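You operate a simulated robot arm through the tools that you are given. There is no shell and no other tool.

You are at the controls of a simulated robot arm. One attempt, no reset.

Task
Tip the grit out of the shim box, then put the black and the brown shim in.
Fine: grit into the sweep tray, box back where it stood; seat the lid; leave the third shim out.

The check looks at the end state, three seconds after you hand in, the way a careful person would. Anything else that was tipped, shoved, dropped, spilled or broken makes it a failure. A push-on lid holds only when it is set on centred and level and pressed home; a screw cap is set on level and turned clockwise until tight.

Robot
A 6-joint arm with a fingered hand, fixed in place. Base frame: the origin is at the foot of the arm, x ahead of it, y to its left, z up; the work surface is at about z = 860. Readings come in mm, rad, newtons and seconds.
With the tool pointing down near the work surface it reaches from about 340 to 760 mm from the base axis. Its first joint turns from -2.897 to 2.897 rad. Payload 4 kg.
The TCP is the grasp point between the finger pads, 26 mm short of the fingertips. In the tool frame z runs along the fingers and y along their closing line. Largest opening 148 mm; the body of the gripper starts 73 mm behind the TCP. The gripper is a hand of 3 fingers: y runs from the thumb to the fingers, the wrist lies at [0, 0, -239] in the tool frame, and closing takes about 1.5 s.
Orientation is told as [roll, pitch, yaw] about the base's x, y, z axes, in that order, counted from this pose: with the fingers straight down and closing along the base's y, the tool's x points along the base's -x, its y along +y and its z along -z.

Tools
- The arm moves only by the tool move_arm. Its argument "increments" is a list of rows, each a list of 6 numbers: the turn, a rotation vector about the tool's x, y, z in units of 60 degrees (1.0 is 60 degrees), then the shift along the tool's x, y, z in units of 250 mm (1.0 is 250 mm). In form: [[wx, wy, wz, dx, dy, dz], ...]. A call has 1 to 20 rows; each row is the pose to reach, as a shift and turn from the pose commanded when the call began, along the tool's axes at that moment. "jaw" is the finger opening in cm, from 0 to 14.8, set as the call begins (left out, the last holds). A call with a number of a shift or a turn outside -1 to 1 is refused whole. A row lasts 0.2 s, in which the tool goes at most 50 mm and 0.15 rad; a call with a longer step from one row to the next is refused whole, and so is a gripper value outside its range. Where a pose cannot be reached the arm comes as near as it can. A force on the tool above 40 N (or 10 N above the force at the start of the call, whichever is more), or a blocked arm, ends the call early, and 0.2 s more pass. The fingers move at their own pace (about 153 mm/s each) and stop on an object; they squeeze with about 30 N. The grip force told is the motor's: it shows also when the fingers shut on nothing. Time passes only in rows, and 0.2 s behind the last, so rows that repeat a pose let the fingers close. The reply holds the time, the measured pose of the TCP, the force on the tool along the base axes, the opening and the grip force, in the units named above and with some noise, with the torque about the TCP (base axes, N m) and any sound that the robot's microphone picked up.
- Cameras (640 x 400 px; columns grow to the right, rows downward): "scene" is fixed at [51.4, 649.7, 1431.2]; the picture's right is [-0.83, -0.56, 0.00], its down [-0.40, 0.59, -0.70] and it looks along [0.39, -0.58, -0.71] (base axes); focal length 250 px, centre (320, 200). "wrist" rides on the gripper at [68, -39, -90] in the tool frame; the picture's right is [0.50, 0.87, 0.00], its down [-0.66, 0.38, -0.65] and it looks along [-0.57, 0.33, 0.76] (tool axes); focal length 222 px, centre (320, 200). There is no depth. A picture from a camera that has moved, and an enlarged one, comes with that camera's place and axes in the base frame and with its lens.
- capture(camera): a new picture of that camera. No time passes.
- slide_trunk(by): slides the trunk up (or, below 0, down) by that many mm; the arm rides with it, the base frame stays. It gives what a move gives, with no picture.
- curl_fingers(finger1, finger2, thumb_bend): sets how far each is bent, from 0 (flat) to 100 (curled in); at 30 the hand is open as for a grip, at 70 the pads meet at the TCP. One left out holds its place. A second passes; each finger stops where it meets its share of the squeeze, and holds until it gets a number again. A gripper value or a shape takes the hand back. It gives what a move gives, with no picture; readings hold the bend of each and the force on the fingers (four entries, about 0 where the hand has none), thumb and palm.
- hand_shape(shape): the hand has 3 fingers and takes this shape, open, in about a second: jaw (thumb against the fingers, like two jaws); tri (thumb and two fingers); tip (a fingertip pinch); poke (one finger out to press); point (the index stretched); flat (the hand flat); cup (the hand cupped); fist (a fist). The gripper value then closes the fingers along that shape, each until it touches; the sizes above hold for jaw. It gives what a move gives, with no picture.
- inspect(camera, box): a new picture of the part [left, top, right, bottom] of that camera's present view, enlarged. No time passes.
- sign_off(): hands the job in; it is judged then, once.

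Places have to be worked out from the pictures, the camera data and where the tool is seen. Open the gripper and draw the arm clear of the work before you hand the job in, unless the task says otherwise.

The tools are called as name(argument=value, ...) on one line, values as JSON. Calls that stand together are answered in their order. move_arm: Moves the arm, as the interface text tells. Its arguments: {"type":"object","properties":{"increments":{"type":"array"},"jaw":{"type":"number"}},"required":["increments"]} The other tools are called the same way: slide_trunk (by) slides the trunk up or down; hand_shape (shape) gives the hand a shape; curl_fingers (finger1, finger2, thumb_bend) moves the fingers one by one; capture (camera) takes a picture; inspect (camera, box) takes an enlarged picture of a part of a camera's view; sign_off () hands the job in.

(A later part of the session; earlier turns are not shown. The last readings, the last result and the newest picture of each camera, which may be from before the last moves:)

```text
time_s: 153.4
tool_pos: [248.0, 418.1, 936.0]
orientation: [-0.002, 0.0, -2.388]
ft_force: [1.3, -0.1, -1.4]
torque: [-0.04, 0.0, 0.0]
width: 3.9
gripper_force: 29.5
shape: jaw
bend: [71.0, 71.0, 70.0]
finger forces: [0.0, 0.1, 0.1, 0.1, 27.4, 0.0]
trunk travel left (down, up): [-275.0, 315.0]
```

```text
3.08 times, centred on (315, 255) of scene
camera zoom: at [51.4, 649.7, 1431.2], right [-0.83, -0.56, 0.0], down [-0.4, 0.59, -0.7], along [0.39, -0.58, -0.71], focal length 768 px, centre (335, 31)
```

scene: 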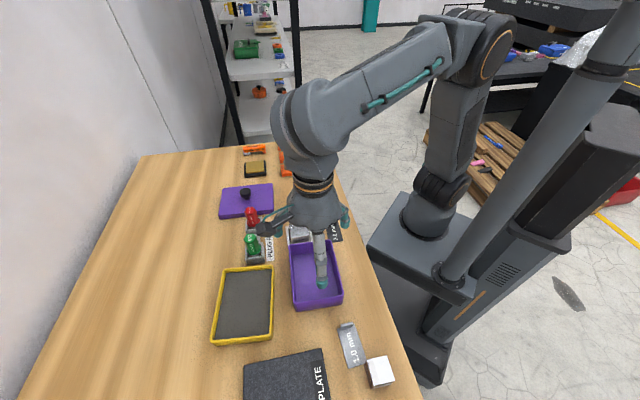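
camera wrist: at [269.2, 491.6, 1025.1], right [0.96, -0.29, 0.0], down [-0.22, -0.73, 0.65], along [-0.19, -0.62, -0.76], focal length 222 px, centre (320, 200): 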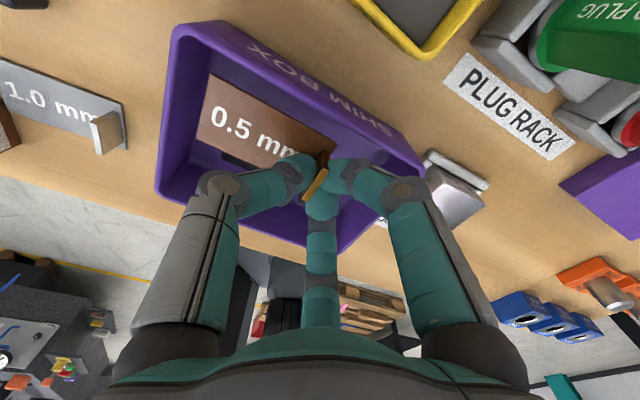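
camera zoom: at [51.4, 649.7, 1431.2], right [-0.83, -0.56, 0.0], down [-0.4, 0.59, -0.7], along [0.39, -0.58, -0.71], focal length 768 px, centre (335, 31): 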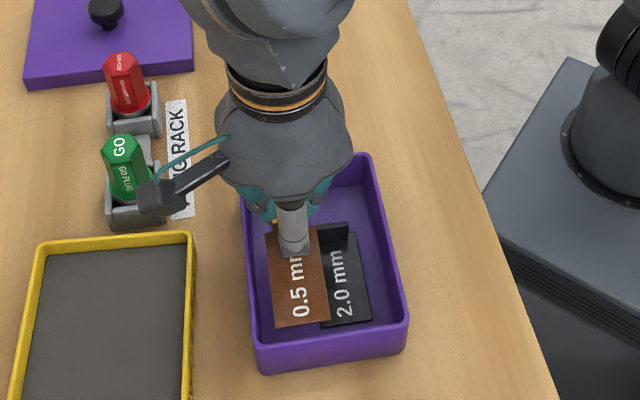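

The reading shows it 3 mm too far towards the far wall. I shift back while lowering another 18 mm.

move_arm(increments=[[0, 0, 0, -0.011, 0, 0], [0, 0, 0, -0.011, 0, 0.03], [0, 0, 0, -0.011, 0, 0.06], [0, 0, 0, -0.011, 0, 0.074], [0, 0, 0, -0.011, 0, 0.074]])

inspect(camera="wrist", box=[180, 60, 460, 260])

inspect(camera="scene", box=[270, 200, 350, 310])

```text
time_s: 154.6
tool_pos: [244.5, 414.5, 919.5]
orientation: [-0.002, 0.002, -2.388]
ft_force: [0.0, -0.2, -0.9]
torque: [0.01, -0.05, -0.05]
width: 4.0
gripper_force: 29.3
shape: jaw
bend: [71.0, 71.0, 70.0]
finger forces: [0.0, 0.0, 0.0, 0.1, 27.4, 0.0]
trunk travel left (down, up): [-275.0, 315.0]
```

```text
2.00 times, centred on (320, 160) of wrist
camera zoom: at [267.2, 489.0, 1007.5], right [0.96, -0.29, 0.0], down [-0.22, -0.73, 0.65], along [-0.19, -0.62, -0.76], focal length 444 px, centre (320, 280)
```

zoom: 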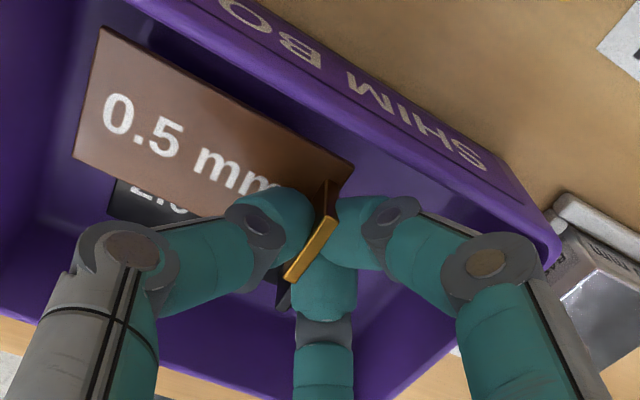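

```text
3.64 times, centred on (310, 255) of scene
camera zoom: at [51.4, 649.7, 1431.2], right [-0.83, -0.56, 0.0], down [-0.4, 0.59, -0.7], along [0.39, -0.58, -0.71], focal length 908 px, centre (356, 0)
```

zoom: 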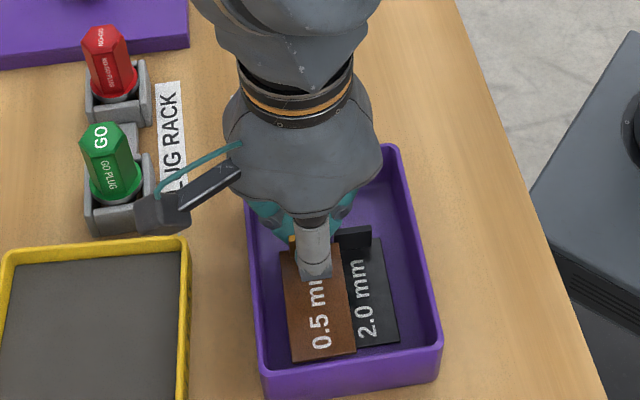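

Clear on all sides: the brown body is ahead of the black tab and about 7 mm is left to the far wall. I nudge 2 mm towards the far wall and release.

move_arm(increments=[[0, 0, 0, 0.008, 0, 0.006], [0, 0, 0, 0.008, 0, 0.006]])

move_arm(increments=[[0, 0, 0, 0, 0, 0], [0, 0, 0, 0, 0, 0], [0, 0, 0, 0, 0, 0]], jaw=1.1)

inspect(camera="wrist", box=[180, 60, 460, 260])

inspect(camera="scene", box=[270, 200, 350, 310])

```text
time_s: 155.2
tool_pos: [247.1, 414.8, 917.4]
orientation: [-0.002, 0.002, -2.389]
ft_force: [-1.0, -0.1, -1.0]
torque: [-0.01, -0.03, 0.0]
width: 4.0
gripper_force: 29.8
shape: jaw
bend: [71.0, 71.0, 70.0]
finger forces: [0.0, 0.0, 0.0, 0.1, 27.2, 0.0]
trunk travel left (down, up): [-275.0, 315.0]
```

```text
time_s: 156.0
tool_pos: [246.4, 415.0, 916.8]
orientation: [-0.001, 0.001, -2.386]
ft_force: [-0.4, 0.3, 0.1]
torque: [-0.01, -0.02, -0.01]
width: 10.9
gripper_force: 0.0
shape: jaw
bend: [72.0, 72.0, 70.0]
finger forces: [0.1, 0.0, 0.1, 0.0, 0.0, 0.0]
trunk travel left (down, up): [-275.0, 315.0]
```

```text
2.00 times, centred on (320, 160) of wrist
camera zoom: at [268.0, 490.1, 1006.2], right [0.96, -0.29, 0.0], down [-0.22, -0.73, 0.65], along [-0.19, -0.62, -0.76], focal length 444 px, centre (320, 280)
```

zoom: 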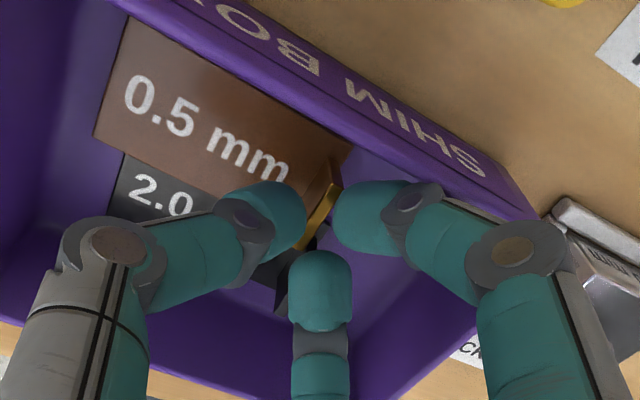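

```text
3.64 times, centred on (310, 255) of scene
camera zoom: at [51.4, 649.7, 1431.2], right [-0.83, -0.56, 0.0], down [-0.4, 0.59, -0.7], along [0.39, -0.58, -0.71], focal length 908 px, centre (356, 0)
```

zoom: 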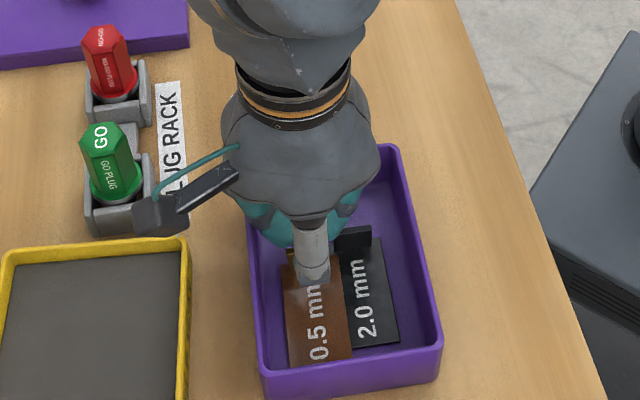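

The brown shim has dropped in next to the black one. I rise straight out and look at both.

move_arm(increments=[[0, 0, 0, 0, 0, -0.08], [0, 0, 0, 0, 0, -0.16], [0, 0, 0, 0, 0, -0.24], [0, 0, 0, 0, 0, -0.34], [0, 0, 0, 0, 0, -0.44], [0, 0, 0, 0, 0, -0.54], [0, 0, 0, 0, 0, -0.54]])

capture(camera="wrist")

inspect(camera="scene", box=[270, 200, 350, 310])

```text
time_s: 157.6
tool_pos: [246.3, 413.0, 1050.2]
orientation: [-0.001, 0.002, -2.387]
ft_force: [0.4, 0.5, 0.5]
torque: [0.02, 0.01, 0.0]
width: 11.1
gripper_force: 0.0
shape: jaw
bend: [72.0, 72.0, 70.0]
finger forces: [0.0, 0.1, 0.0, 0.0, 0.0, 0.1]
trunk travel left (down, up): [-275.0, 315.0]
```

```text
taken
camera wrist: at [267.7, 488.5, 1140.3], right [0.96, -0.29, 0.0], down [-0.22, -0.73, 0.65], along [-0.19, -0.62, -0.76], focal length 222 px, centre (320, 200)
```

wrist: 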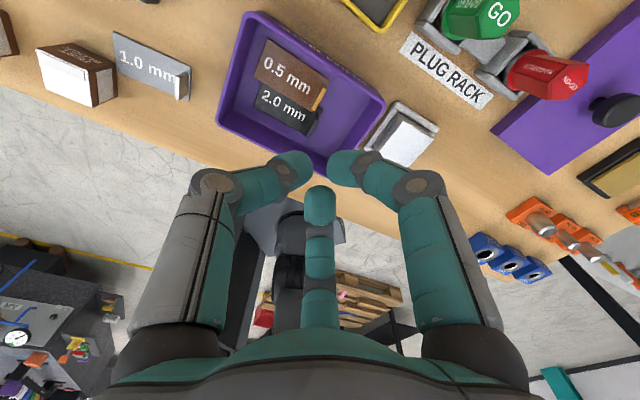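

```text
3.64 times, centred on (310, 255) of scene
camera zoom: at [51.4, 649.7, 1431.2], right [-0.83, -0.56, 0.0], down [-0.4, 0.59, -0.7], along [0.39, -0.58, -0.71], focal length 908 px, centre (356, 0)
```

zoom: 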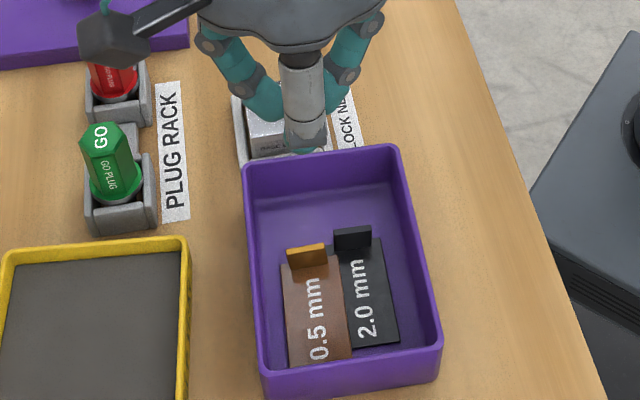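

Both shims are in the box. I enlarge to make sure the brown one lies flat and doesn't lean on a wall.

inspect(camera="wrist", box=[210, 0, 400, 140])

inspect(camera="scene", box=[285, 240, 350, 315])

inspect(camera="wrist", box=[450, 30, 640, 170])

```text
2.86 times, centred on (305, 70) of wrist
camera zoom: at [267.7, 488.5, 1140.3], right [0.96, -0.29, 0.0], down [-0.22, -0.73, 0.65], along [-0.19, -0.62, -0.76], focal length 635 px, centre (363, 571)
```

zoom: 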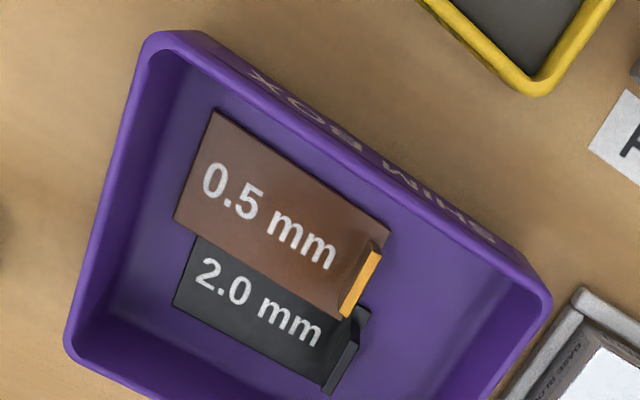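

```text
5.33 times, centred on (318, 278) of scene
camera zoom: at [51.4, 649.7, 1431.2], right [-0.83, -0.56, 0.0], down [-0.4, 0.59, -0.7], along [0.39, -0.58, -0.71], focal length 1332 px, centre (333, -213)
```

zoom: 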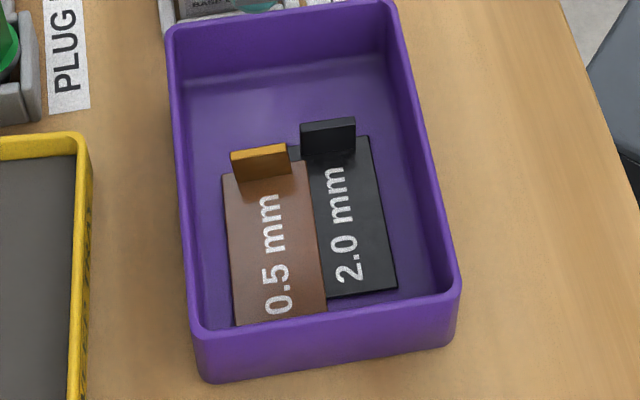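

```text
2.86 times, centred on (545, 100) of wrist
camera zoom: at [267.7, 488.5, 1140.3], right [0.96, -0.29, 0.0], down [-0.22, -0.73, 0.65], along [-0.19, -0.62, -0.76], focal length 635 px, centre (-323, 486)
```

zoom: 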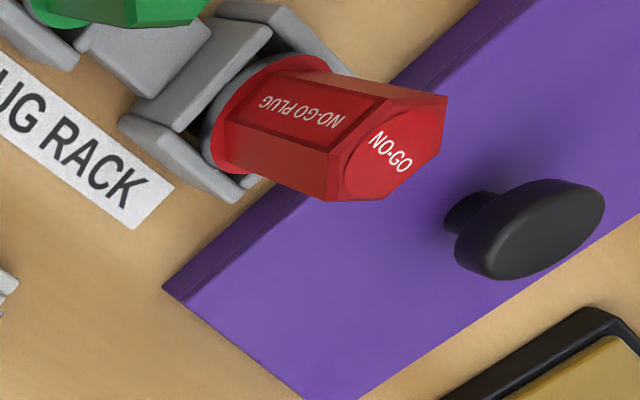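

Both shims lie flat inside, the brown slightly over the black's edge, with both tabs below the rim. Next is the lid: its knob is near (545, 318), so I go there in two steps.

move_arm(increments=[[0, 0, 0, 0.06, 0.1, 0.02], [0, 0, 0, 0.12, 0.2, 0.04], [0, 0, 0, 0.17, 0.3, 0.06], [0, 0, 0, 0.2, 0.4, 0.08], [0, 0, 0, 0.23, 0.5, 0.1], [0, 0, 0, 0.26, 0.6, 0.12], [0, 0, 0, 0.29, 0.7, 0.14], [0, 0, 0, 0.3, 0.7, 0.14]], jaw=8.0)

capture(camera="wrist")

```text
time_s: 159.4
tool_pos: [421.1, 335.8, 1019.0]
orientation: [-0.002, 0.0, -2.389]
ft_force: [0.2, 0.9, 0.4]
torque: [0.04, 0.01, 0.0]
width: 79.5
gripper_force: 0.1
shape: jaw
bend: [35.0, 35.0, 70.0]
finger forces: [0.0, 0.0, 0.1, 0.1, 0.0, 0.1]
trunk travel left (down, up): [-275.0, 315.0]
```

```text
taken
camera wrist: at [442.2, 411.1, 1107.5], right [0.96, -0.29, 0.0], down [-0.22, -0.73, 0.65], along [-0.19, -0.62, -0.76], focal length 222 px, centre (320, 200)
```

wrist: 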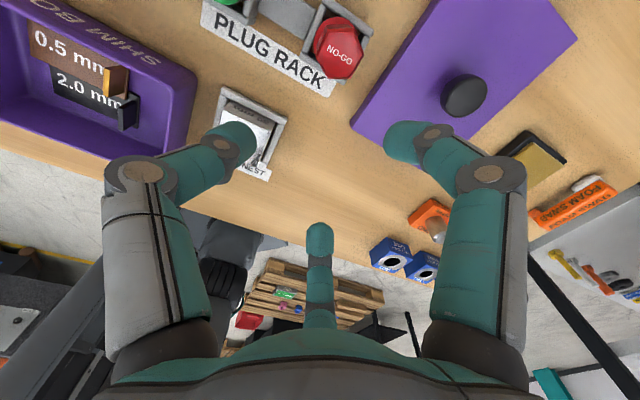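

I enlarge the lid and its knob from this angle.

inspect(camera="wrist", box=[340, 0, 600, 160])

inspect(camera="scene", box=[200, 160, 300, 240])

```text
2.46 times, centred on (470, 80) of wrist
camera zoom: at [442.2, 411.1, 1107.5], right [0.96, -0.29, 0.0], down [-0.22, -0.73, 0.65], along [-0.19, -0.62, -0.76], focal length 547 px, centre (-49, 495)
```

zoom: 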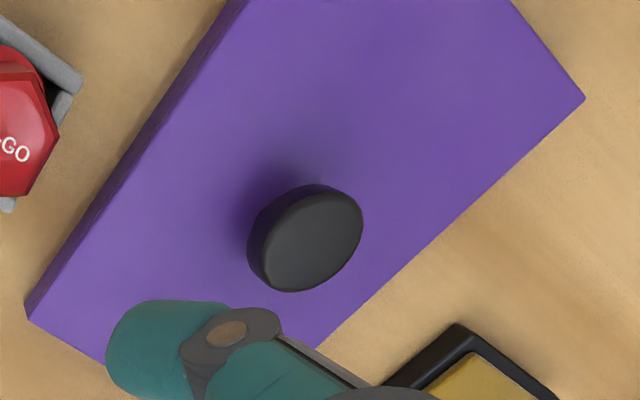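

```text
5.00 times, centred on (250, 200) of scene
camera zoom: at [51.4, 649.7, 1431.2], right [-0.83, -0.56, 0.0], down [-0.4, 0.59, -0.7], along [0.39, -0.58, -0.71], focal length 1249 px, centre (670, 200)
```

zoom: 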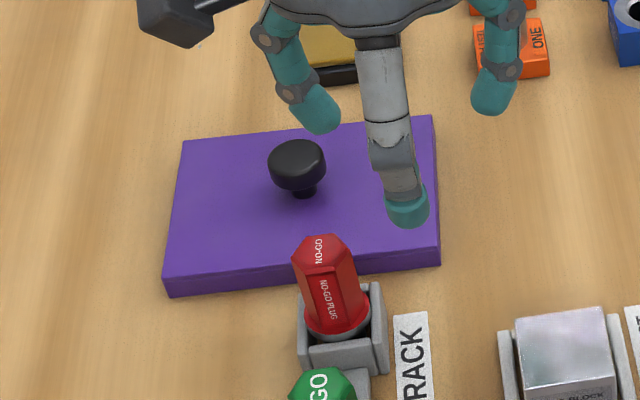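

From both cameras the knob's top is about 37 mm across, near (537–545, 320–325), at z≈915–920. I move right above it to refine that.

move_arm(increments=[[0, 0, 0, 0.08, 0.09, 0.01], [0, 0, 0, 0.16, 0.18, 0.02], [0, 0, 0, 0.24, 0.27, 0.03], [0, 0, 0, 0.31, 0.365, 0.04], [0, 0, 0, 0.31, 0.365, 0.04]], jaw=8.0)

capture(camera="wrist")

inspect(camera="wrist", box=[220, 40, 420, 200])

```text
time_s: 160.6
tool_pos: [541.4, 324.5, 1008.5]
orientation: [-0.001, 0.004, -2.388]
ft_force: [0.5, -0.5, -0.3]
torque: [-0.05, 0.01, 0.03]
width: 79.6
gripper_force: 0.0
shape: jaw
bend: [35.0, 35.0, 70.0]
finger forces: [0.0, 0.1, 0.1, 0.1, 0.0, 0.0]
trunk travel left (down, up): [-275.0, 315.0]
```

```text
taken
camera wrist: at [562.3, 398.9, 1096.4], right [0.96, -0.29, 0.0], down [-0.22, -0.73, 0.65], along [-0.19, -0.62, -0.76], focal length 222 px, centre (320, 200)
```

wrist: 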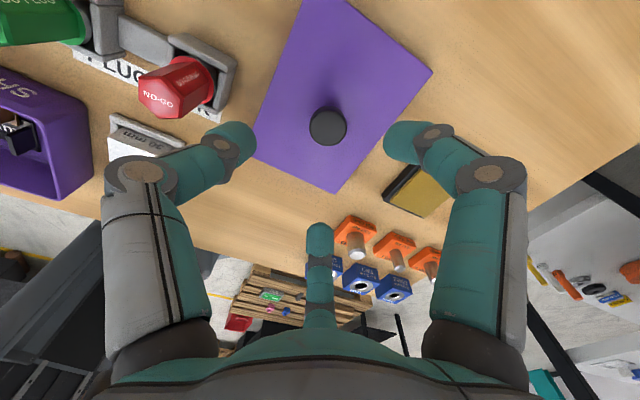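

```text
2.50 times, centred on (320, 120) of wrist
camera zoom: at [562.3, 398.9, 1096.4], right [0.96, -0.29, 0.0], down [-0.22, -0.73, 0.65], along [-0.19, -0.62, -0.76], focal length 555 px, centre (320, 400)
```

zoom: 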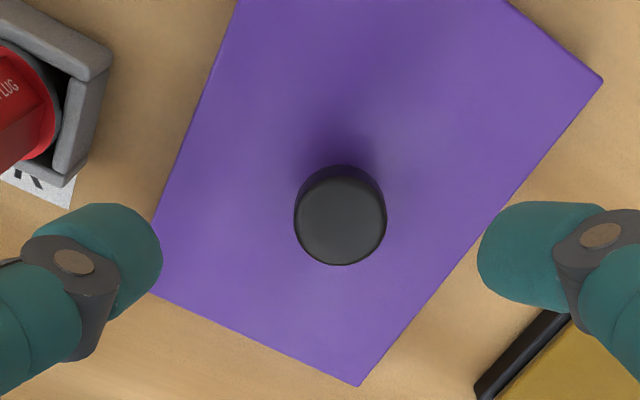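

The knob is centred at about (545.5, 318.2) with its top near z=906. The lid is about 120 × 159 mm with its long axis at 43.4°. I shift onto the knob axis and lower to z≈945.

move_arm(increments=[[0, 0, 0, -0.005, 0.0296, 0.06], [0, 0, 0, -0.005, 0.0296, 0.12], [0, 0, 0, -0.005, 0.0296, 0.18], [0, 0, 0, -0.005, 0.0296, 0.25], [0, 0, 0, -0.005, 0.0296, 0.25]], jaw=8.0)

capture(camera="wrist")

inspect(camera="wrist", box=[220, 80, 420, 240])

```text
time_s: 161.8
tool_pos: [545.3, 318.5, 944.9]
orientation: [-0.001, 0.001, -2.388]
ft_force: [-1.0, -0.5, 0.3]
torque: [0.0, 0.0, 0.01]
width: 79.9
gripper_force: 0.0
shape: jaw
bend: [35.0, 34.0, 70.0]
finger forces: [0.1, 0.1, 0.0, 0.0, 0.0, 0.1]
trunk travel left (down, up): [-275.0, 315.0]
```

```text
taken
camera wrist: at [566.6, 394.7, 1033.2], right [0.96, -0.29, 0.0], down [-0.22, -0.73, 0.65], along [-0.19, -0.62, -0.76], focal length 222 px, centre (320, 200)
```

wrist: 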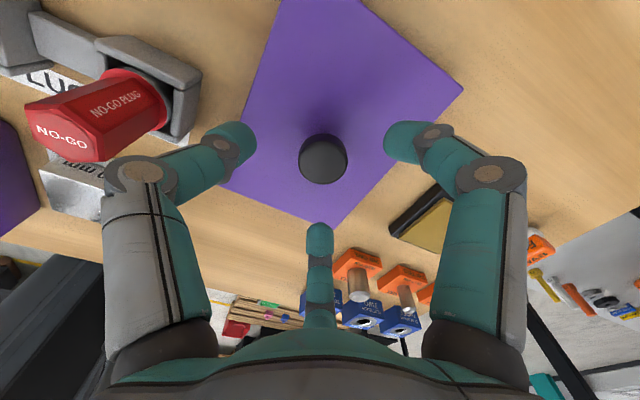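

```text
2.50 times, centred on (320, 160) of wrist
camera zoom: at [566.6, 394.7, 1033.2], right [0.96, -0.29, 0.0], down [-0.22, -0.73, 0.65], along [-0.19, -0.62, -0.76], focal length 555 px, centre (320, 300)
```

zoom: 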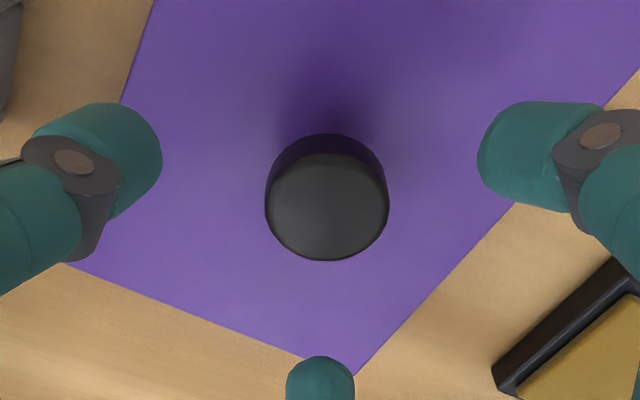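

The knob is within 1 mm of the hand's axis. I lower so the fingertips pass below the knob's rim, at z≈910.

move_arm(increments=[[0, 0, 0, 0, 0, 0.05], [0, 0, 0, 0, 0, 0.1], [0, 0, 0, 0, 0, 0.14], [0, 0, 0, 0, 0, 0.14]], jaw=8.0)

inspect(camera="scene", box=[200, 140, 310, 240])

inspect(camera="wrist", box=[220, 80, 420, 240])

```text
time_s: 162.8
tool_pos: [544.4, 319.3, 910.2]
orientation: [0.0, -0.001, -2.388]
ft_force: [0.0, 0.3, 0.0]
torque: [0.03, 0.03, 0.04]
width: 79.6
gripper_force: 0.1
shape: jaw
bend: [35.0, 34.0, 70.0]
finger forces: [0.0, 0.0, 0.1, 0.0, 0.1, 0.0]
trunk travel left (down, up): [-275.0, 315.0]
```

```text
4.00 times, centred on (255, 190) of scene
camera zoom: at [51.4, 649.7, 1431.2], right [-0.83, -0.56, 0.0], down [-0.4, 0.59, -0.7], along [0.39, -0.58, -0.71], focal length 999 px, centre (580, 240)
```

zoom: 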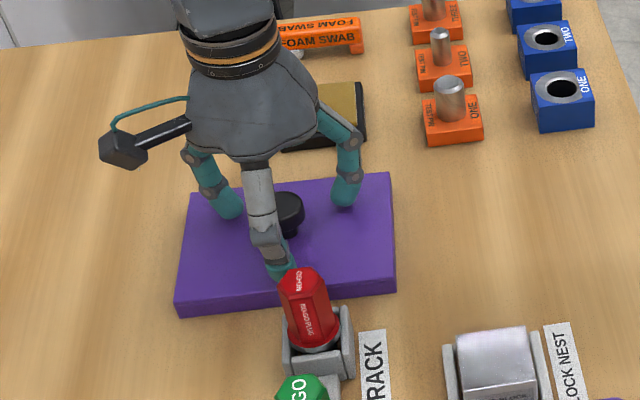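

```text
2.50 times, centred on (320, 160) of wrist
camera zoom: at [565.3, 394.4, 999.0], right [0.96, -0.29, 0.0], down [-0.22, -0.73, 0.65], along [-0.19, -0.62, -0.76], focal length 555 px, centre (320, 300)
```

zoom: 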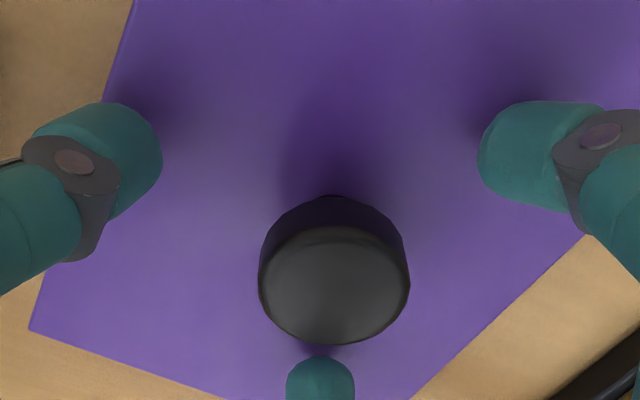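

Clear of everything: the thumb is some 55 mm from the red plug, and they only overlap in perspective. I close on the knob.

move_arm(increments=[[0, 0, 0, 0, 0, 0], [0, 0, 0, 0, 0, 0], [0, 0, 0, 0, 0, 0], [0, 0, 0, 0, 0, 0], [0, 0, 0, 0, 0, 0]], jaw=2.0)

capture(camera="wrist")

inspect(camera="scene", box=[200, 140, 310, 240])

```text
time_s: 164.0
tool_pos: [543.7, 319.4, 909.5]
orientation: [-0.001, 0.001, -2.389]
ft_force: [0.6, 0.4, -0.7]
torque: [0.01, 0.0, -0.03]
width: 23.4
gripper_force: 30.0
shape: jaw
bend: [76.0, 76.0, 72.0]
finger forces: [49.1, 51.6, 0.1, 0.0, 31.0, 0.1]
trunk travel left (down, up): [-275.0, 315.0]
```

```text
taken
camera wrist: at [565.4, 394.4, 999.1], right [0.96, -0.29, 0.0], down [-0.22, -0.73, 0.65], along [-0.19, -0.62, -0.76], focal length 222 px, centre (320, 200)
```

wrist: 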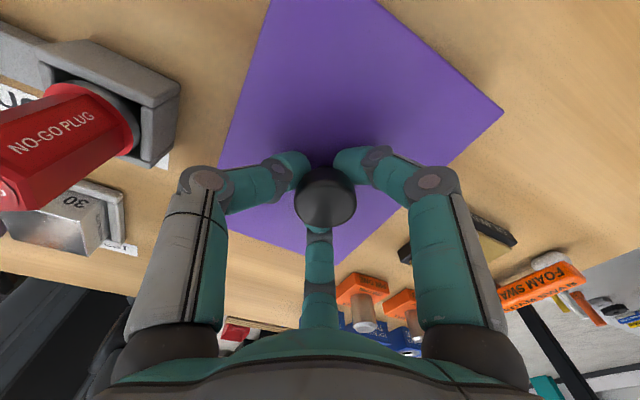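

```text
4.00 times, centred on (255, 190) of scene
camera zoom: at [51.4, 649.7, 1431.2], right [-0.83, -0.56, 0.0], down [-0.4, 0.59, -0.7], along [0.39, -0.58, -0.71], focal length 999 px, centre (580, 240)
```

zoom: 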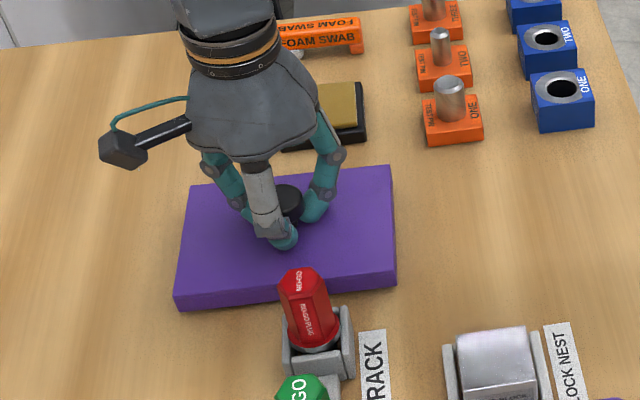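

Gripped under the knob's rim at 23 mm with firm forces. I lift 25 mm to see whether the lid hangs level.

move_arm(increments=[[0, 0, 0, 0, 0, -0.025], [0, 0, 0, 0, 0, -0.05], [0, 0, 0, 0, 0, -0.075], [0, 0, 0, 0, 0, -0.1], [0, 0, 0, 0, 0, -0.1]])

capture(camera="wrist")

inspect(camera="scene", box=[200, 140, 310, 240])

```text
time_s: 165.2
tool_pos: [545.8, 320.2, 936.0]
orientation: [-0.003, 0.003, -2.387]
ft_force: [-0.3, -0.7, -0.9]
torque: [0.03, -0.04, -0.03]
width: 23.3
gripper_force: 30.1
shape: jaw
bend: [76.0, 76.0, 72.0]
finger forces: [50.9, 52.1, 0.1, 0.1, 33.0, 0.1]
trunk travel left (down, up): [-275.0, 315.0]
```

```text
taken
camera wrist: at [567.2, 394.9, 1024.7], right [0.96, -0.29, 0.0], down [-0.22, -0.73, 0.65], along [-0.19, -0.62, -0.76], focal length 222 px, centre (320, 200)
```

wrist: 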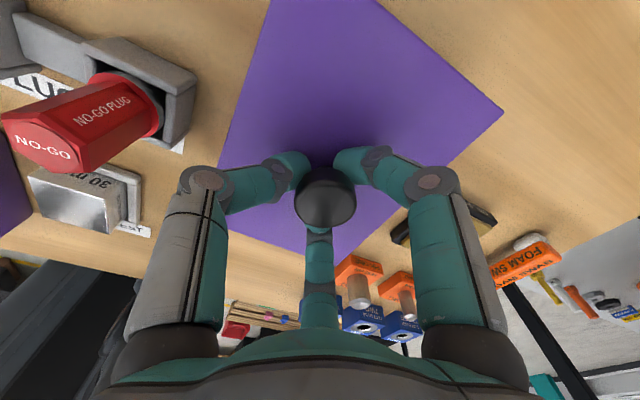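

```text
4.00 times, centred on (255, 190) of scene
camera zoom: at [51.4, 649.7, 1431.2], right [-0.83, -0.56, 0.0], down [-0.4, 0.59, -0.7], along [0.39, -0.58, -0.71], focal length 999 px, centre (580, 240)
```

zoom: 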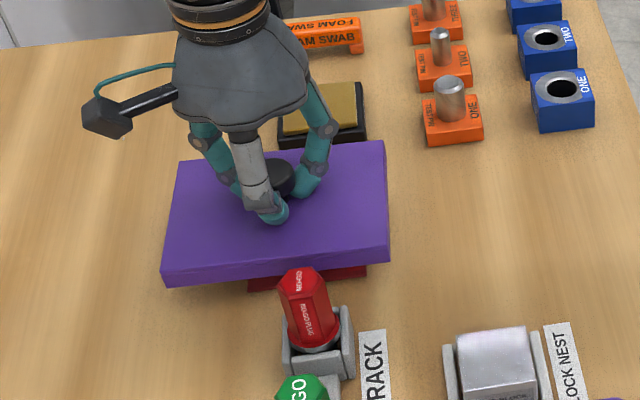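

The lid hangs rigidly, in the same place relative to the hand as on the table. Something red shows under it on the table, so I look closer at that and at how the lid sits in the hand.

inspect(camera="wrist", box=[200, 0, 520, 270])

inspect(camera="scene", box=[230, 180, 310, 240])

```text
1.48 times, centred on (360, 135) of wrist
camera zoom: at [567.2, 394.9, 1024.7], right [0.96, -0.29, 0.0], down [-0.22, -0.73, 0.65], along [-0.19, -0.62, -0.76], focal length 329 px, centre (261, 296)
```

zoom: 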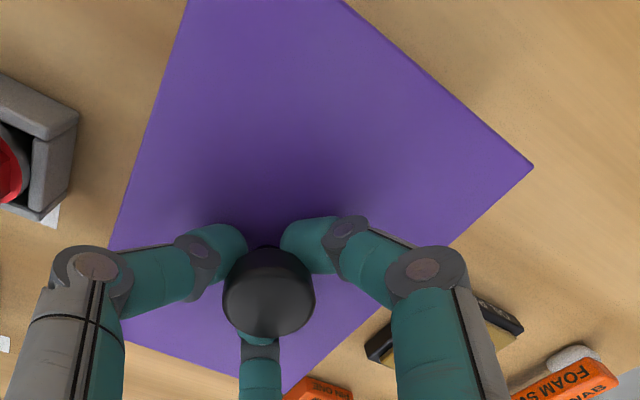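

```text
6.67 times, centred on (270, 210) of scene
camera zoom: at [51.4, 649.7, 1431.2], right [-0.83, -0.56, 0.0], down [-0.4, 0.59, -0.7], along [0.39, -0.58, -0.71], focal length 1665 px, centre (653, 133)
```

zoom: 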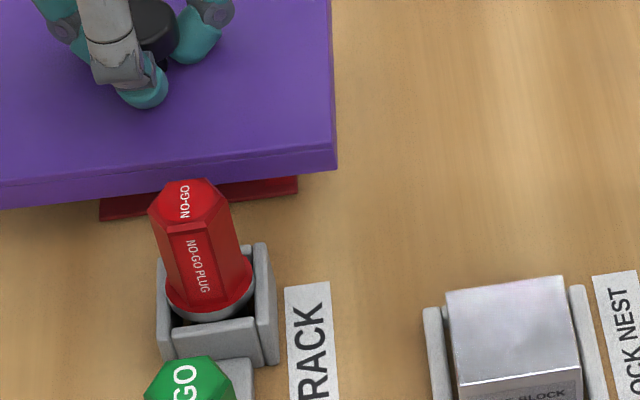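

The lid is centred on the knob, 120 × 159 mm, and hangs level at 43° in the hand. I lift another 70 mm to see whether the red piece belongs to the lid or lies on the table.

move_arm(increments=[[0, 0, 0, 0, 0, -0.08], [0, 0, 0, 0, 0, -0.16], [0, 0, 0, 0, 0, -0.24], [0, 0, 0, 0, 0, -0.28], [0, 0, 0, 0, 0, -0.28]])

inspect(camera="scene", box=[200, 130, 310, 240])

capture(camera="wrist")

```text
time_s: 166.4
tool_pos: [543.1, 319.2, 1005.3]
orientation: [0.0, 0.003, -2.388]
ft_force: [0.1, 0.3, -0.7]
torque: [0.03, -0.01, -0.02]
width: 23.3
gripper_force: 30.1
shape: jaw
bend: [76.0, 76.0, 72.0]
finger forces: [54.7, 53.5, 0.1, 0.0, 35.0, 0.0]
trunk travel left (down, up): [-275.0, 315.0]
```

```text
3.64 times, centred on (255, 185) of scene
camera zoom: at [51.4, 649.7, 1431.2], right [-0.83, -0.56, 0.0], down [-0.4, 0.59, -0.7], along [0.39, -0.58, -0.71], focal length 908 px, centre (556, 254)
```

zoom: 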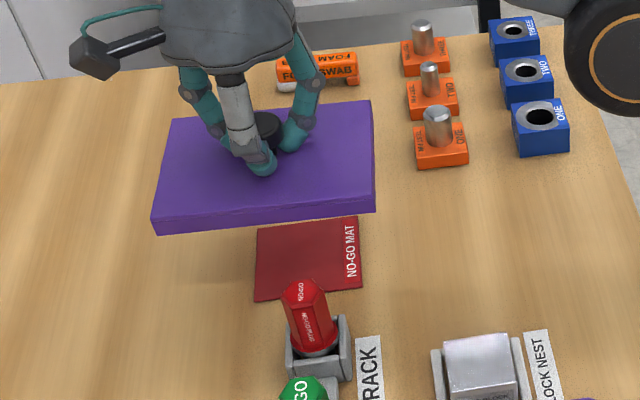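

```text
taken
camera wrist: at [564.2, 393.5, 1093.9], right [0.96, -0.29, 0.0], down [-0.22, -0.73, 0.65], along [-0.19, -0.63, -0.76], focal length 222 px, centre (320, 200)
```

wrist: 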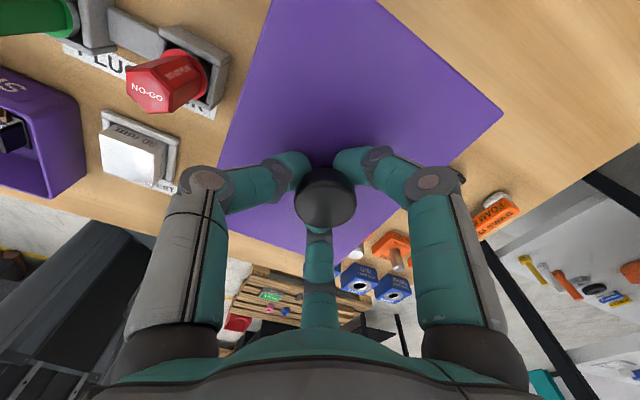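

The red piece is only a flat mat that was under the lid, and it stays where it is. I carry the lid towards the box, rising to z≈1030 above the plugs and starting the 90° turn.

move_arm(increments=[[0, 0, 0.0, -0.03, -0.043, -0.05], [0, 0, 0.08, -0.07, -0.1, -0.1], [0, 0, 0.17, -0.115, -0.16, -0.1], [0, 0, 0.26, -0.155, -0.22, -0.1], [0, 0, 0.35, -0.2, -0.28, -0.1], [0, 0, 0.43, -0.243, -0.343, -0.1], [0, 0, 0.5, -0.243, -0.343, -0.1], [0, 0, 0.5, -0.243, -0.343, -0.1]])

capture(camera="scene")

```text
time_s: 168.2
tool_pos: [441.7, 339.4, 1030.8]
orientation: [-0.002, 0.0, -2.912]
ft_force: [-0.2, 0.2, -0.6]
torque: [-0.02, 0.0, 0.0]
width: 23.3
gripper_force: 30.0
shape: jaw
bend: [76.0, 76.0, 72.0]
finger forces: [57.3, 55.1, 0.0, 0.1, 37.5, 0.0]
trunk travel left (down, up): [-275.0, 315.0]
```

```text
taken
```

scene: 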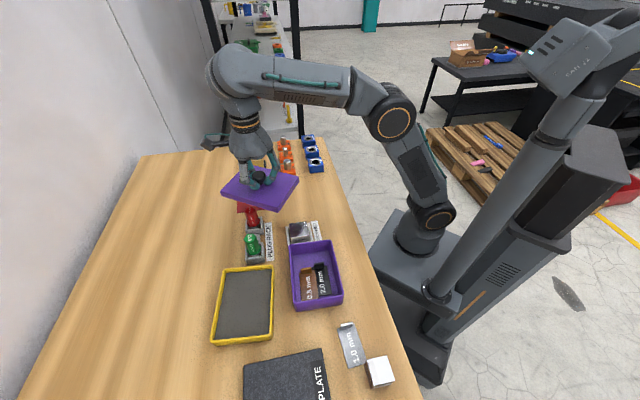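

Travel is smooth. I carry on towards the box, turning another 30°.

move_arm(increments=[[0, 0, 0.083, -0.065, -0.043, 0], [0, 0, 0.167, -0.13, -0.085, 0], [0, 0, 0.25, -0.196, -0.128, 0], [0, 0, 0.333, -0.26, -0.17, 0], [0, 0, 0.417, -0.327, -0.213, 0], [0, 0, 0.5, -0.392, -0.256, 0], [0, 0, 0.5, -0.392, -0.256, 0]])

```text
time_s: 169.8
tool_pos: [329.9, 380.1, 1031.0]
orientation: [-0.001, 0.0, 2.848]
ft_force: [0.8, 0.4, -0.4]
torque: [0.0, -0.02, -0.01]
width: 23.4
gripper_force: 30.1
shape: jaw
bend: [76.0, 76.0, 72.0]
finger forces: [58.7, 56.4, 0.1, 0.0, 38.7, 0.0]
trunk travel left (down, up): [-275.0, 315.0]
```

Yaw 2.848, level. I do the final leg to above the box centre (222.2, 416.9), turning to yaw 2.325.

move_arm(increments=[[0, 0, 0.083, -0.076, -0.0027, 0], [0, 0, 0.167, -0.152, -0.0054, 0], [0, 0, 0.25, -0.2275, -0.008, 0], [0, 0, 0.333, -0.303, -0.011, 0], [0, 0, 0.417, -0.379, -0.0136, 0], [0, 0, 0.4996, -0.455, -0.0163, 0], [0, 0, 0.4996, -0.455, -0.0163, 0]])

capture(camera="wrist")

capture(camera="scene")

```text
time_s: 171.4
tool_pos: [221.6, 418.1, 1030.6]
orientation: [-0.001, -0.003, 2.325]
ft_force: [-0.2, -0.8, -0.2]
torque: [0.01, 0.0, -0.01]
width: 23.4
gripper_force: 29.7
shape: jaw
bend: [76.0, 76.0, 72.0]
finger forces: [58.9, 57.0, 0.0, 0.0, 39.1, 0.0]
trunk travel left (down, up): [-275.0, 315.0]
```

```text
taken
camera wrist: at [294.6, 395.4, 1118.6], right [-0.29, -0.96, 0.0], down [-0.72, 0.22, 0.65], along [-0.63, 0.19, -0.76], focal length 222 px, centre (320, 200)
```

wrist: 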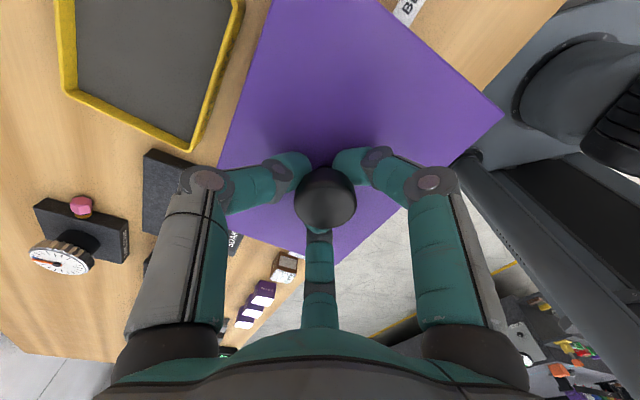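

```text
taken
```

scene: 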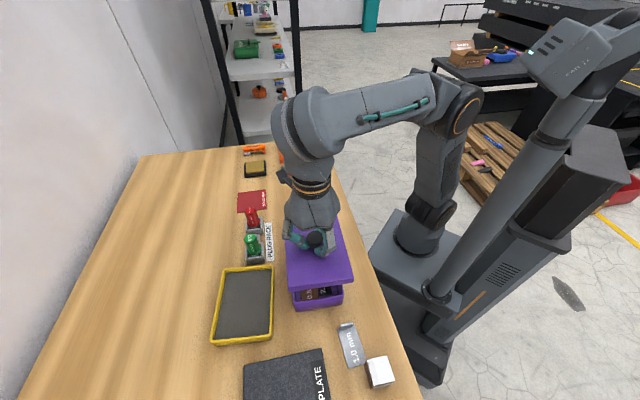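

The lid is over the box and aligned by eye. I lower to about 15 mm above the rim to check the alignment closely.

move_arm(increments=[[0, 0, 0, 0, 0, 0.06], [0, 0, 0, 0, 0, 0.12], [0, 0, 0, 0, 0, 0.18], [0, 0, 0, 0, 0, 0.24], [0, 0, 0, 0, 0, 0.256], [0, 0, 0, 0, 0, 0.256]])

move_arm(increments=[[0, 0, 0, 0, 0, 0]])

inspect(camera="scene", box=[270, 210, 370, 320])

capture(camera="wrist")

```text
time_s: 172.8
tool_pos: [224.1, 416.1, 966.3]
orientation: [0.001, -0.002, 2.325]
ft_force: [0.5, 0.0, -1.2]
torque: [0.01, 0.02, -0.01]
width: 23.4
gripper_force: 30.5
shape: jaw
bend: [76.0, 76.0, 72.0]
finger forces: [59.8, 58.5, 0.1, 0.0, 40.8, 0.0]
trunk travel left (down, up): [-275.0, 315.0]
```

```text
time_s: 173.2
tool_pos: [223.8, 416.4, 965.4]
orientation: [0.001, -0.002, 2.325]
ft_force: [0.4, -0.8, -1.0]
torque: [0.01, -0.01, 0.01]
width: 23.5
gripper_force: 30.3
shape: jaw
bend: [76.0, 76.0, 72.0]
finger forces: [59.7, 58.5, 0.0, 0.0, 40.7, 0.0]
trunk travel left (down, up): [-275.0, 315.0]
```

```text
3.64 times, centred on (320, 265) of scene
camera zoom: at [51.4, 649.7, 1431.2], right [-0.83, -0.56, 0.0], down [-0.4, 0.59, -0.7], along [0.39, -0.58, -0.71], focal length 908 px, centre (320, -36)
```

zoom: 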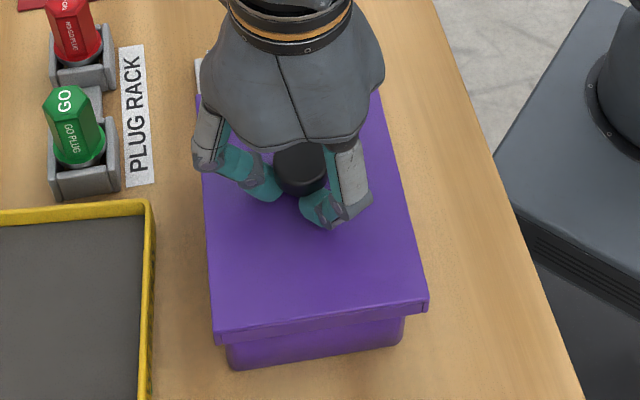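

```text
taken
camera wrist: at [297.0, 394.2, 1054.7], right [-0.29, -0.96, 0.0], down [-0.72, 0.22, 0.65], along [-0.63, 0.19, -0.76], focal length 222 px, centre (320, 200)
```

wrist: 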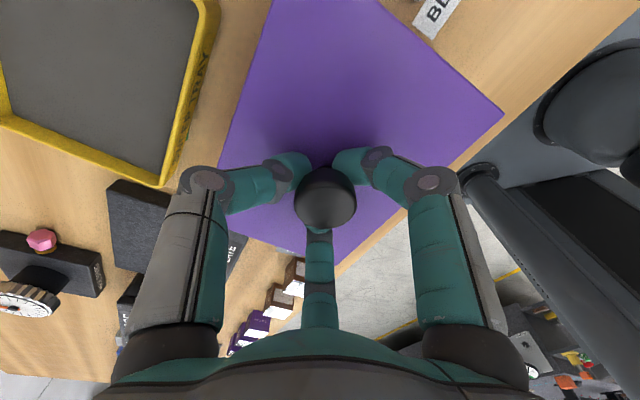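

I'm at (224.0, 416.2). I enlarge both front corners in the scene view to compare how far the lid overhangs the box on each side.

inspect(camera="scene", box=[284, 290, 316, 314])

inspect(camera="scene", box=[328, 285, 360, 309])

inspect(camera="scene", box=[280, 230, 360, 315])

```text
16.00 times, centred on (300, 302) of scene
camera zoom: at [51.4, 649.7, 1431.2], right [-0.83, -0.56, 0.0], down [-0.4, 0.59, -0.7], along [0.39, -0.58, -0.71], focal length 3996 px, centre (640, -1432)
```

zoom: 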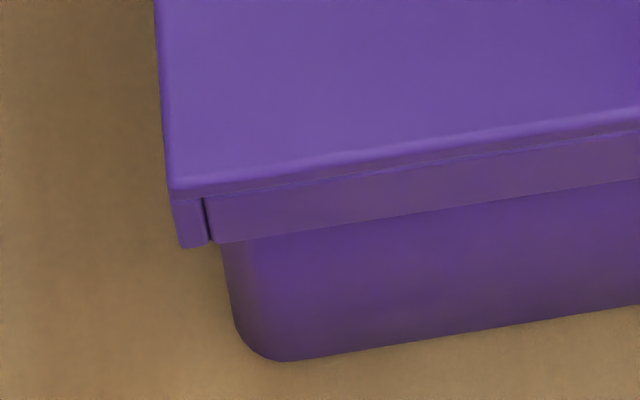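

```text
16.00 times, centred on (344, 297) of scene
camera zoom: at [51.4, 649.7, 1431.2], right [-0.83, -0.56, 0.0], down [-0.4, 0.59, -0.7], along [0.39, -0.58, -0.71], focal length 3996 px, centre (-64, -1352)
```

zoom: 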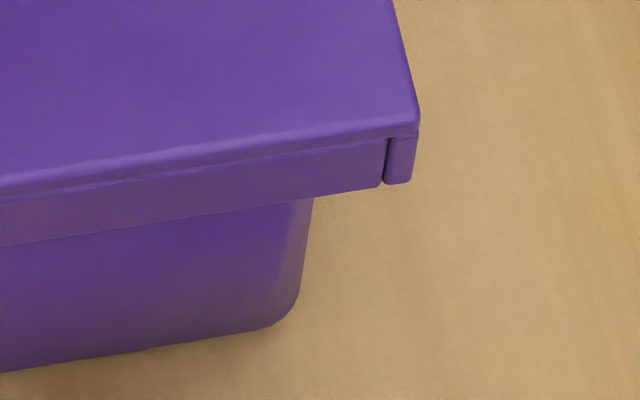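

```text
4.71 times, centred on (320, 272) of scene
camera zoom: at [51.4, 649.7, 1431.2], right [-0.83, -0.56, 0.0], down [-0.4, 0.59, -0.7], along [0.39, -0.58, -0.71], focal length 1175 px, centre (320, -141)
```

zoom: 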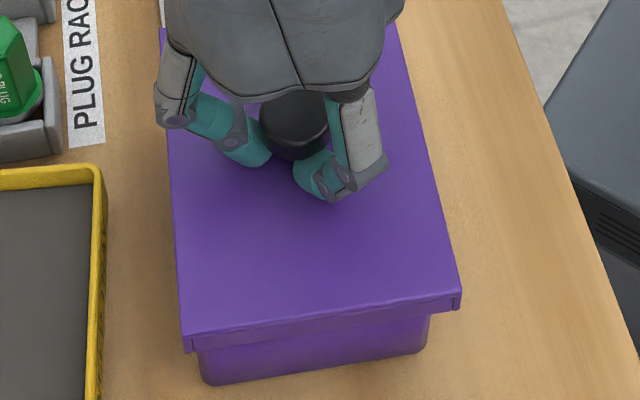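

The two views agree that the lid sits about 1.5 mm too far towards the robot and is turned 0.5° off. I correct that and look at the same corners again.

move_arm(increments=[[0, 0, -0.0083, -0.001, -0.0062, 0], [0, 0, -0.0083, -0.001, -0.0062, 0.016], [0, 0, -0.0083, -0.001, -0.0062, 0.016]])

inspect(camera="scene", box=[284, 290, 316, 314])

inspect(camera="scene", box=[328, 285, 360, 309])

```text
time_s: 174.0
tool_pos: [224.3, 416.1, 963.1]
orientation: [-0.002, -0.002, 2.333]
ft_force: [-0.2, 0.0, -1.3]
torque: [0.01, -0.01, -0.02]
width: 23.7
gripper_force: 30.4
shape: jaw
bend: [76.0, 76.0, 72.0]
finger forces: [59.8, 58.7, 0.0, 0.0, 40.9, 0.0]
trunk travel left (down, up): [-275.0, 315.0]
```

```text
16.00 times, centred on (300, 302) of scene
camera zoom: at [51.4, 649.7, 1431.2], right [-0.83, -0.56, 0.0], down [-0.4, 0.59, -0.7], along [0.39, -0.58, -0.71], focal length 3996 px, centre (640, -1432)
```

zoom: 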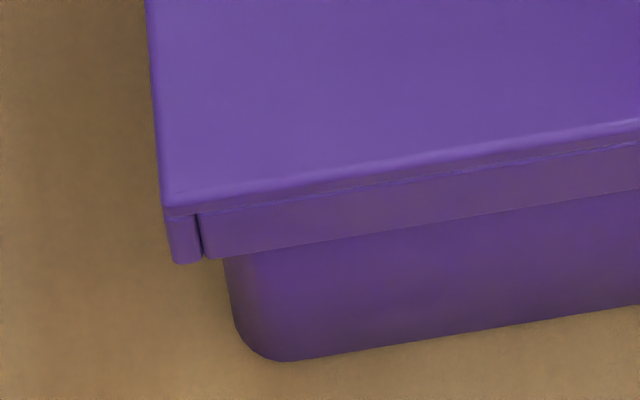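

```text
16.00 times, centred on (344, 297) of scene
camera zoom: at [51.4, 649.7, 1431.2], right [-0.83, -0.56, 0.0], down [-0.4, 0.59, -0.7], along [0.39, -0.58, -0.71], focal length 3996 px, centre (-64, -1352)
```

zoom: 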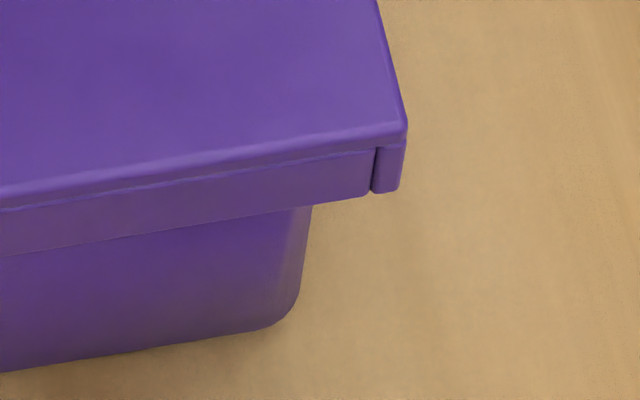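

The lid's overhang is now nearly even on both sides, with the yaw matched at 43.3°. I make a last half-millimetre correction and lower to just above the rim.

move_arm(increments=[[0, 0, 0, -0.002, -0.002, 0.012], [0, 0, 0, -0.002, -0.002, 0.03], [0, 0, 0, -0.002, -0.002, 0.036], [0, 0, 0, -0.002, -0.002, 0.036]])

inspect(camera="scene", box=[284, 290, 316, 314])

inspect(camera="scene", box=[328, 285, 360, 309])

inspect(camera="scene", box=[280, 230, 360, 315])

```text
time_s: 175.0
tool_pos: [225.8, 419.8, 954.2]
orientation: [-0.001, -0.001, 2.332]
ft_force: [-0.5, -0.2, 0.0]
torque: [-0.02, 0.01, -0.03]
width: 23.5
gripper_force: 30.6
shape: jaw
bend: [76.0, 76.0, 72.0]
finger forces: [59.8, 58.8, 0.0, 0.1, 41.0, 0.0]
trunk travel left (down, up): [-275.0, 315.0]
```

```text
16.00 times, centred on (300, 302) of scene
camera zoom: at [51.4, 649.7, 1431.2], right [-0.83, -0.56, 0.0], down [-0.4, 0.59, -0.7], along [0.39, -0.58, -0.71], focal length 3996 px, centre (640, -1432)
```

zoom: 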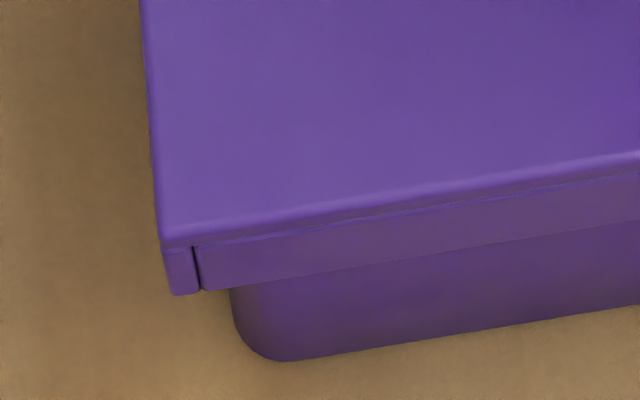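

```text
16.00 times, centred on (344, 297) of scene
camera zoom: at [51.4, 649.7, 1431.2], right [-0.83, -0.56, 0.0], down [-0.4, 0.59, -0.7], along [0.39, -0.58, -0.71], focal length 3996 px, centre (-64, -1352)
```

zoom: 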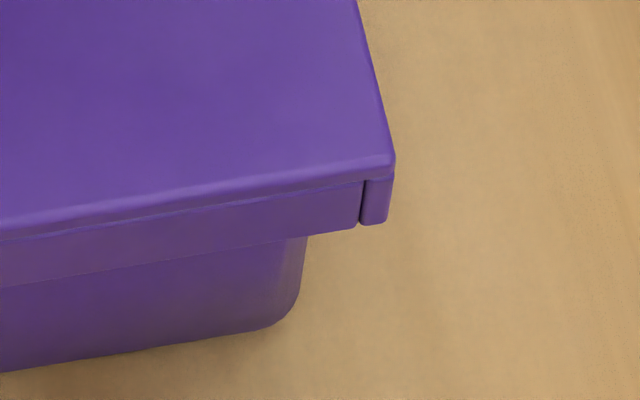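

```text
4.71 times, centred on (320, 272) of scene
camera zoom: at [51.4, 649.7, 1431.2], right [-0.83, -0.56, 0.0], down [-0.4, 0.59, -0.7], along [0.39, -0.58, -0.71], focal length 1175 px, centre (320, -141)
```

zoom: 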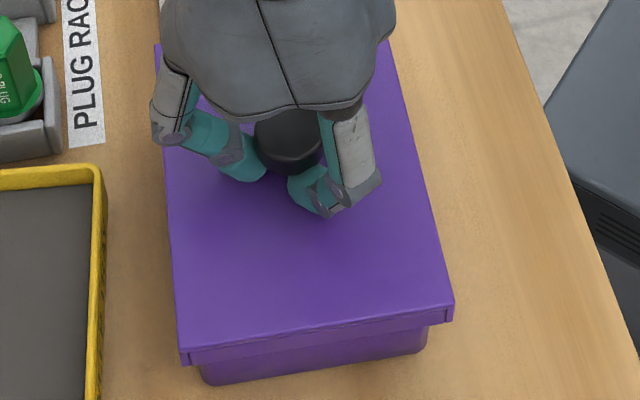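

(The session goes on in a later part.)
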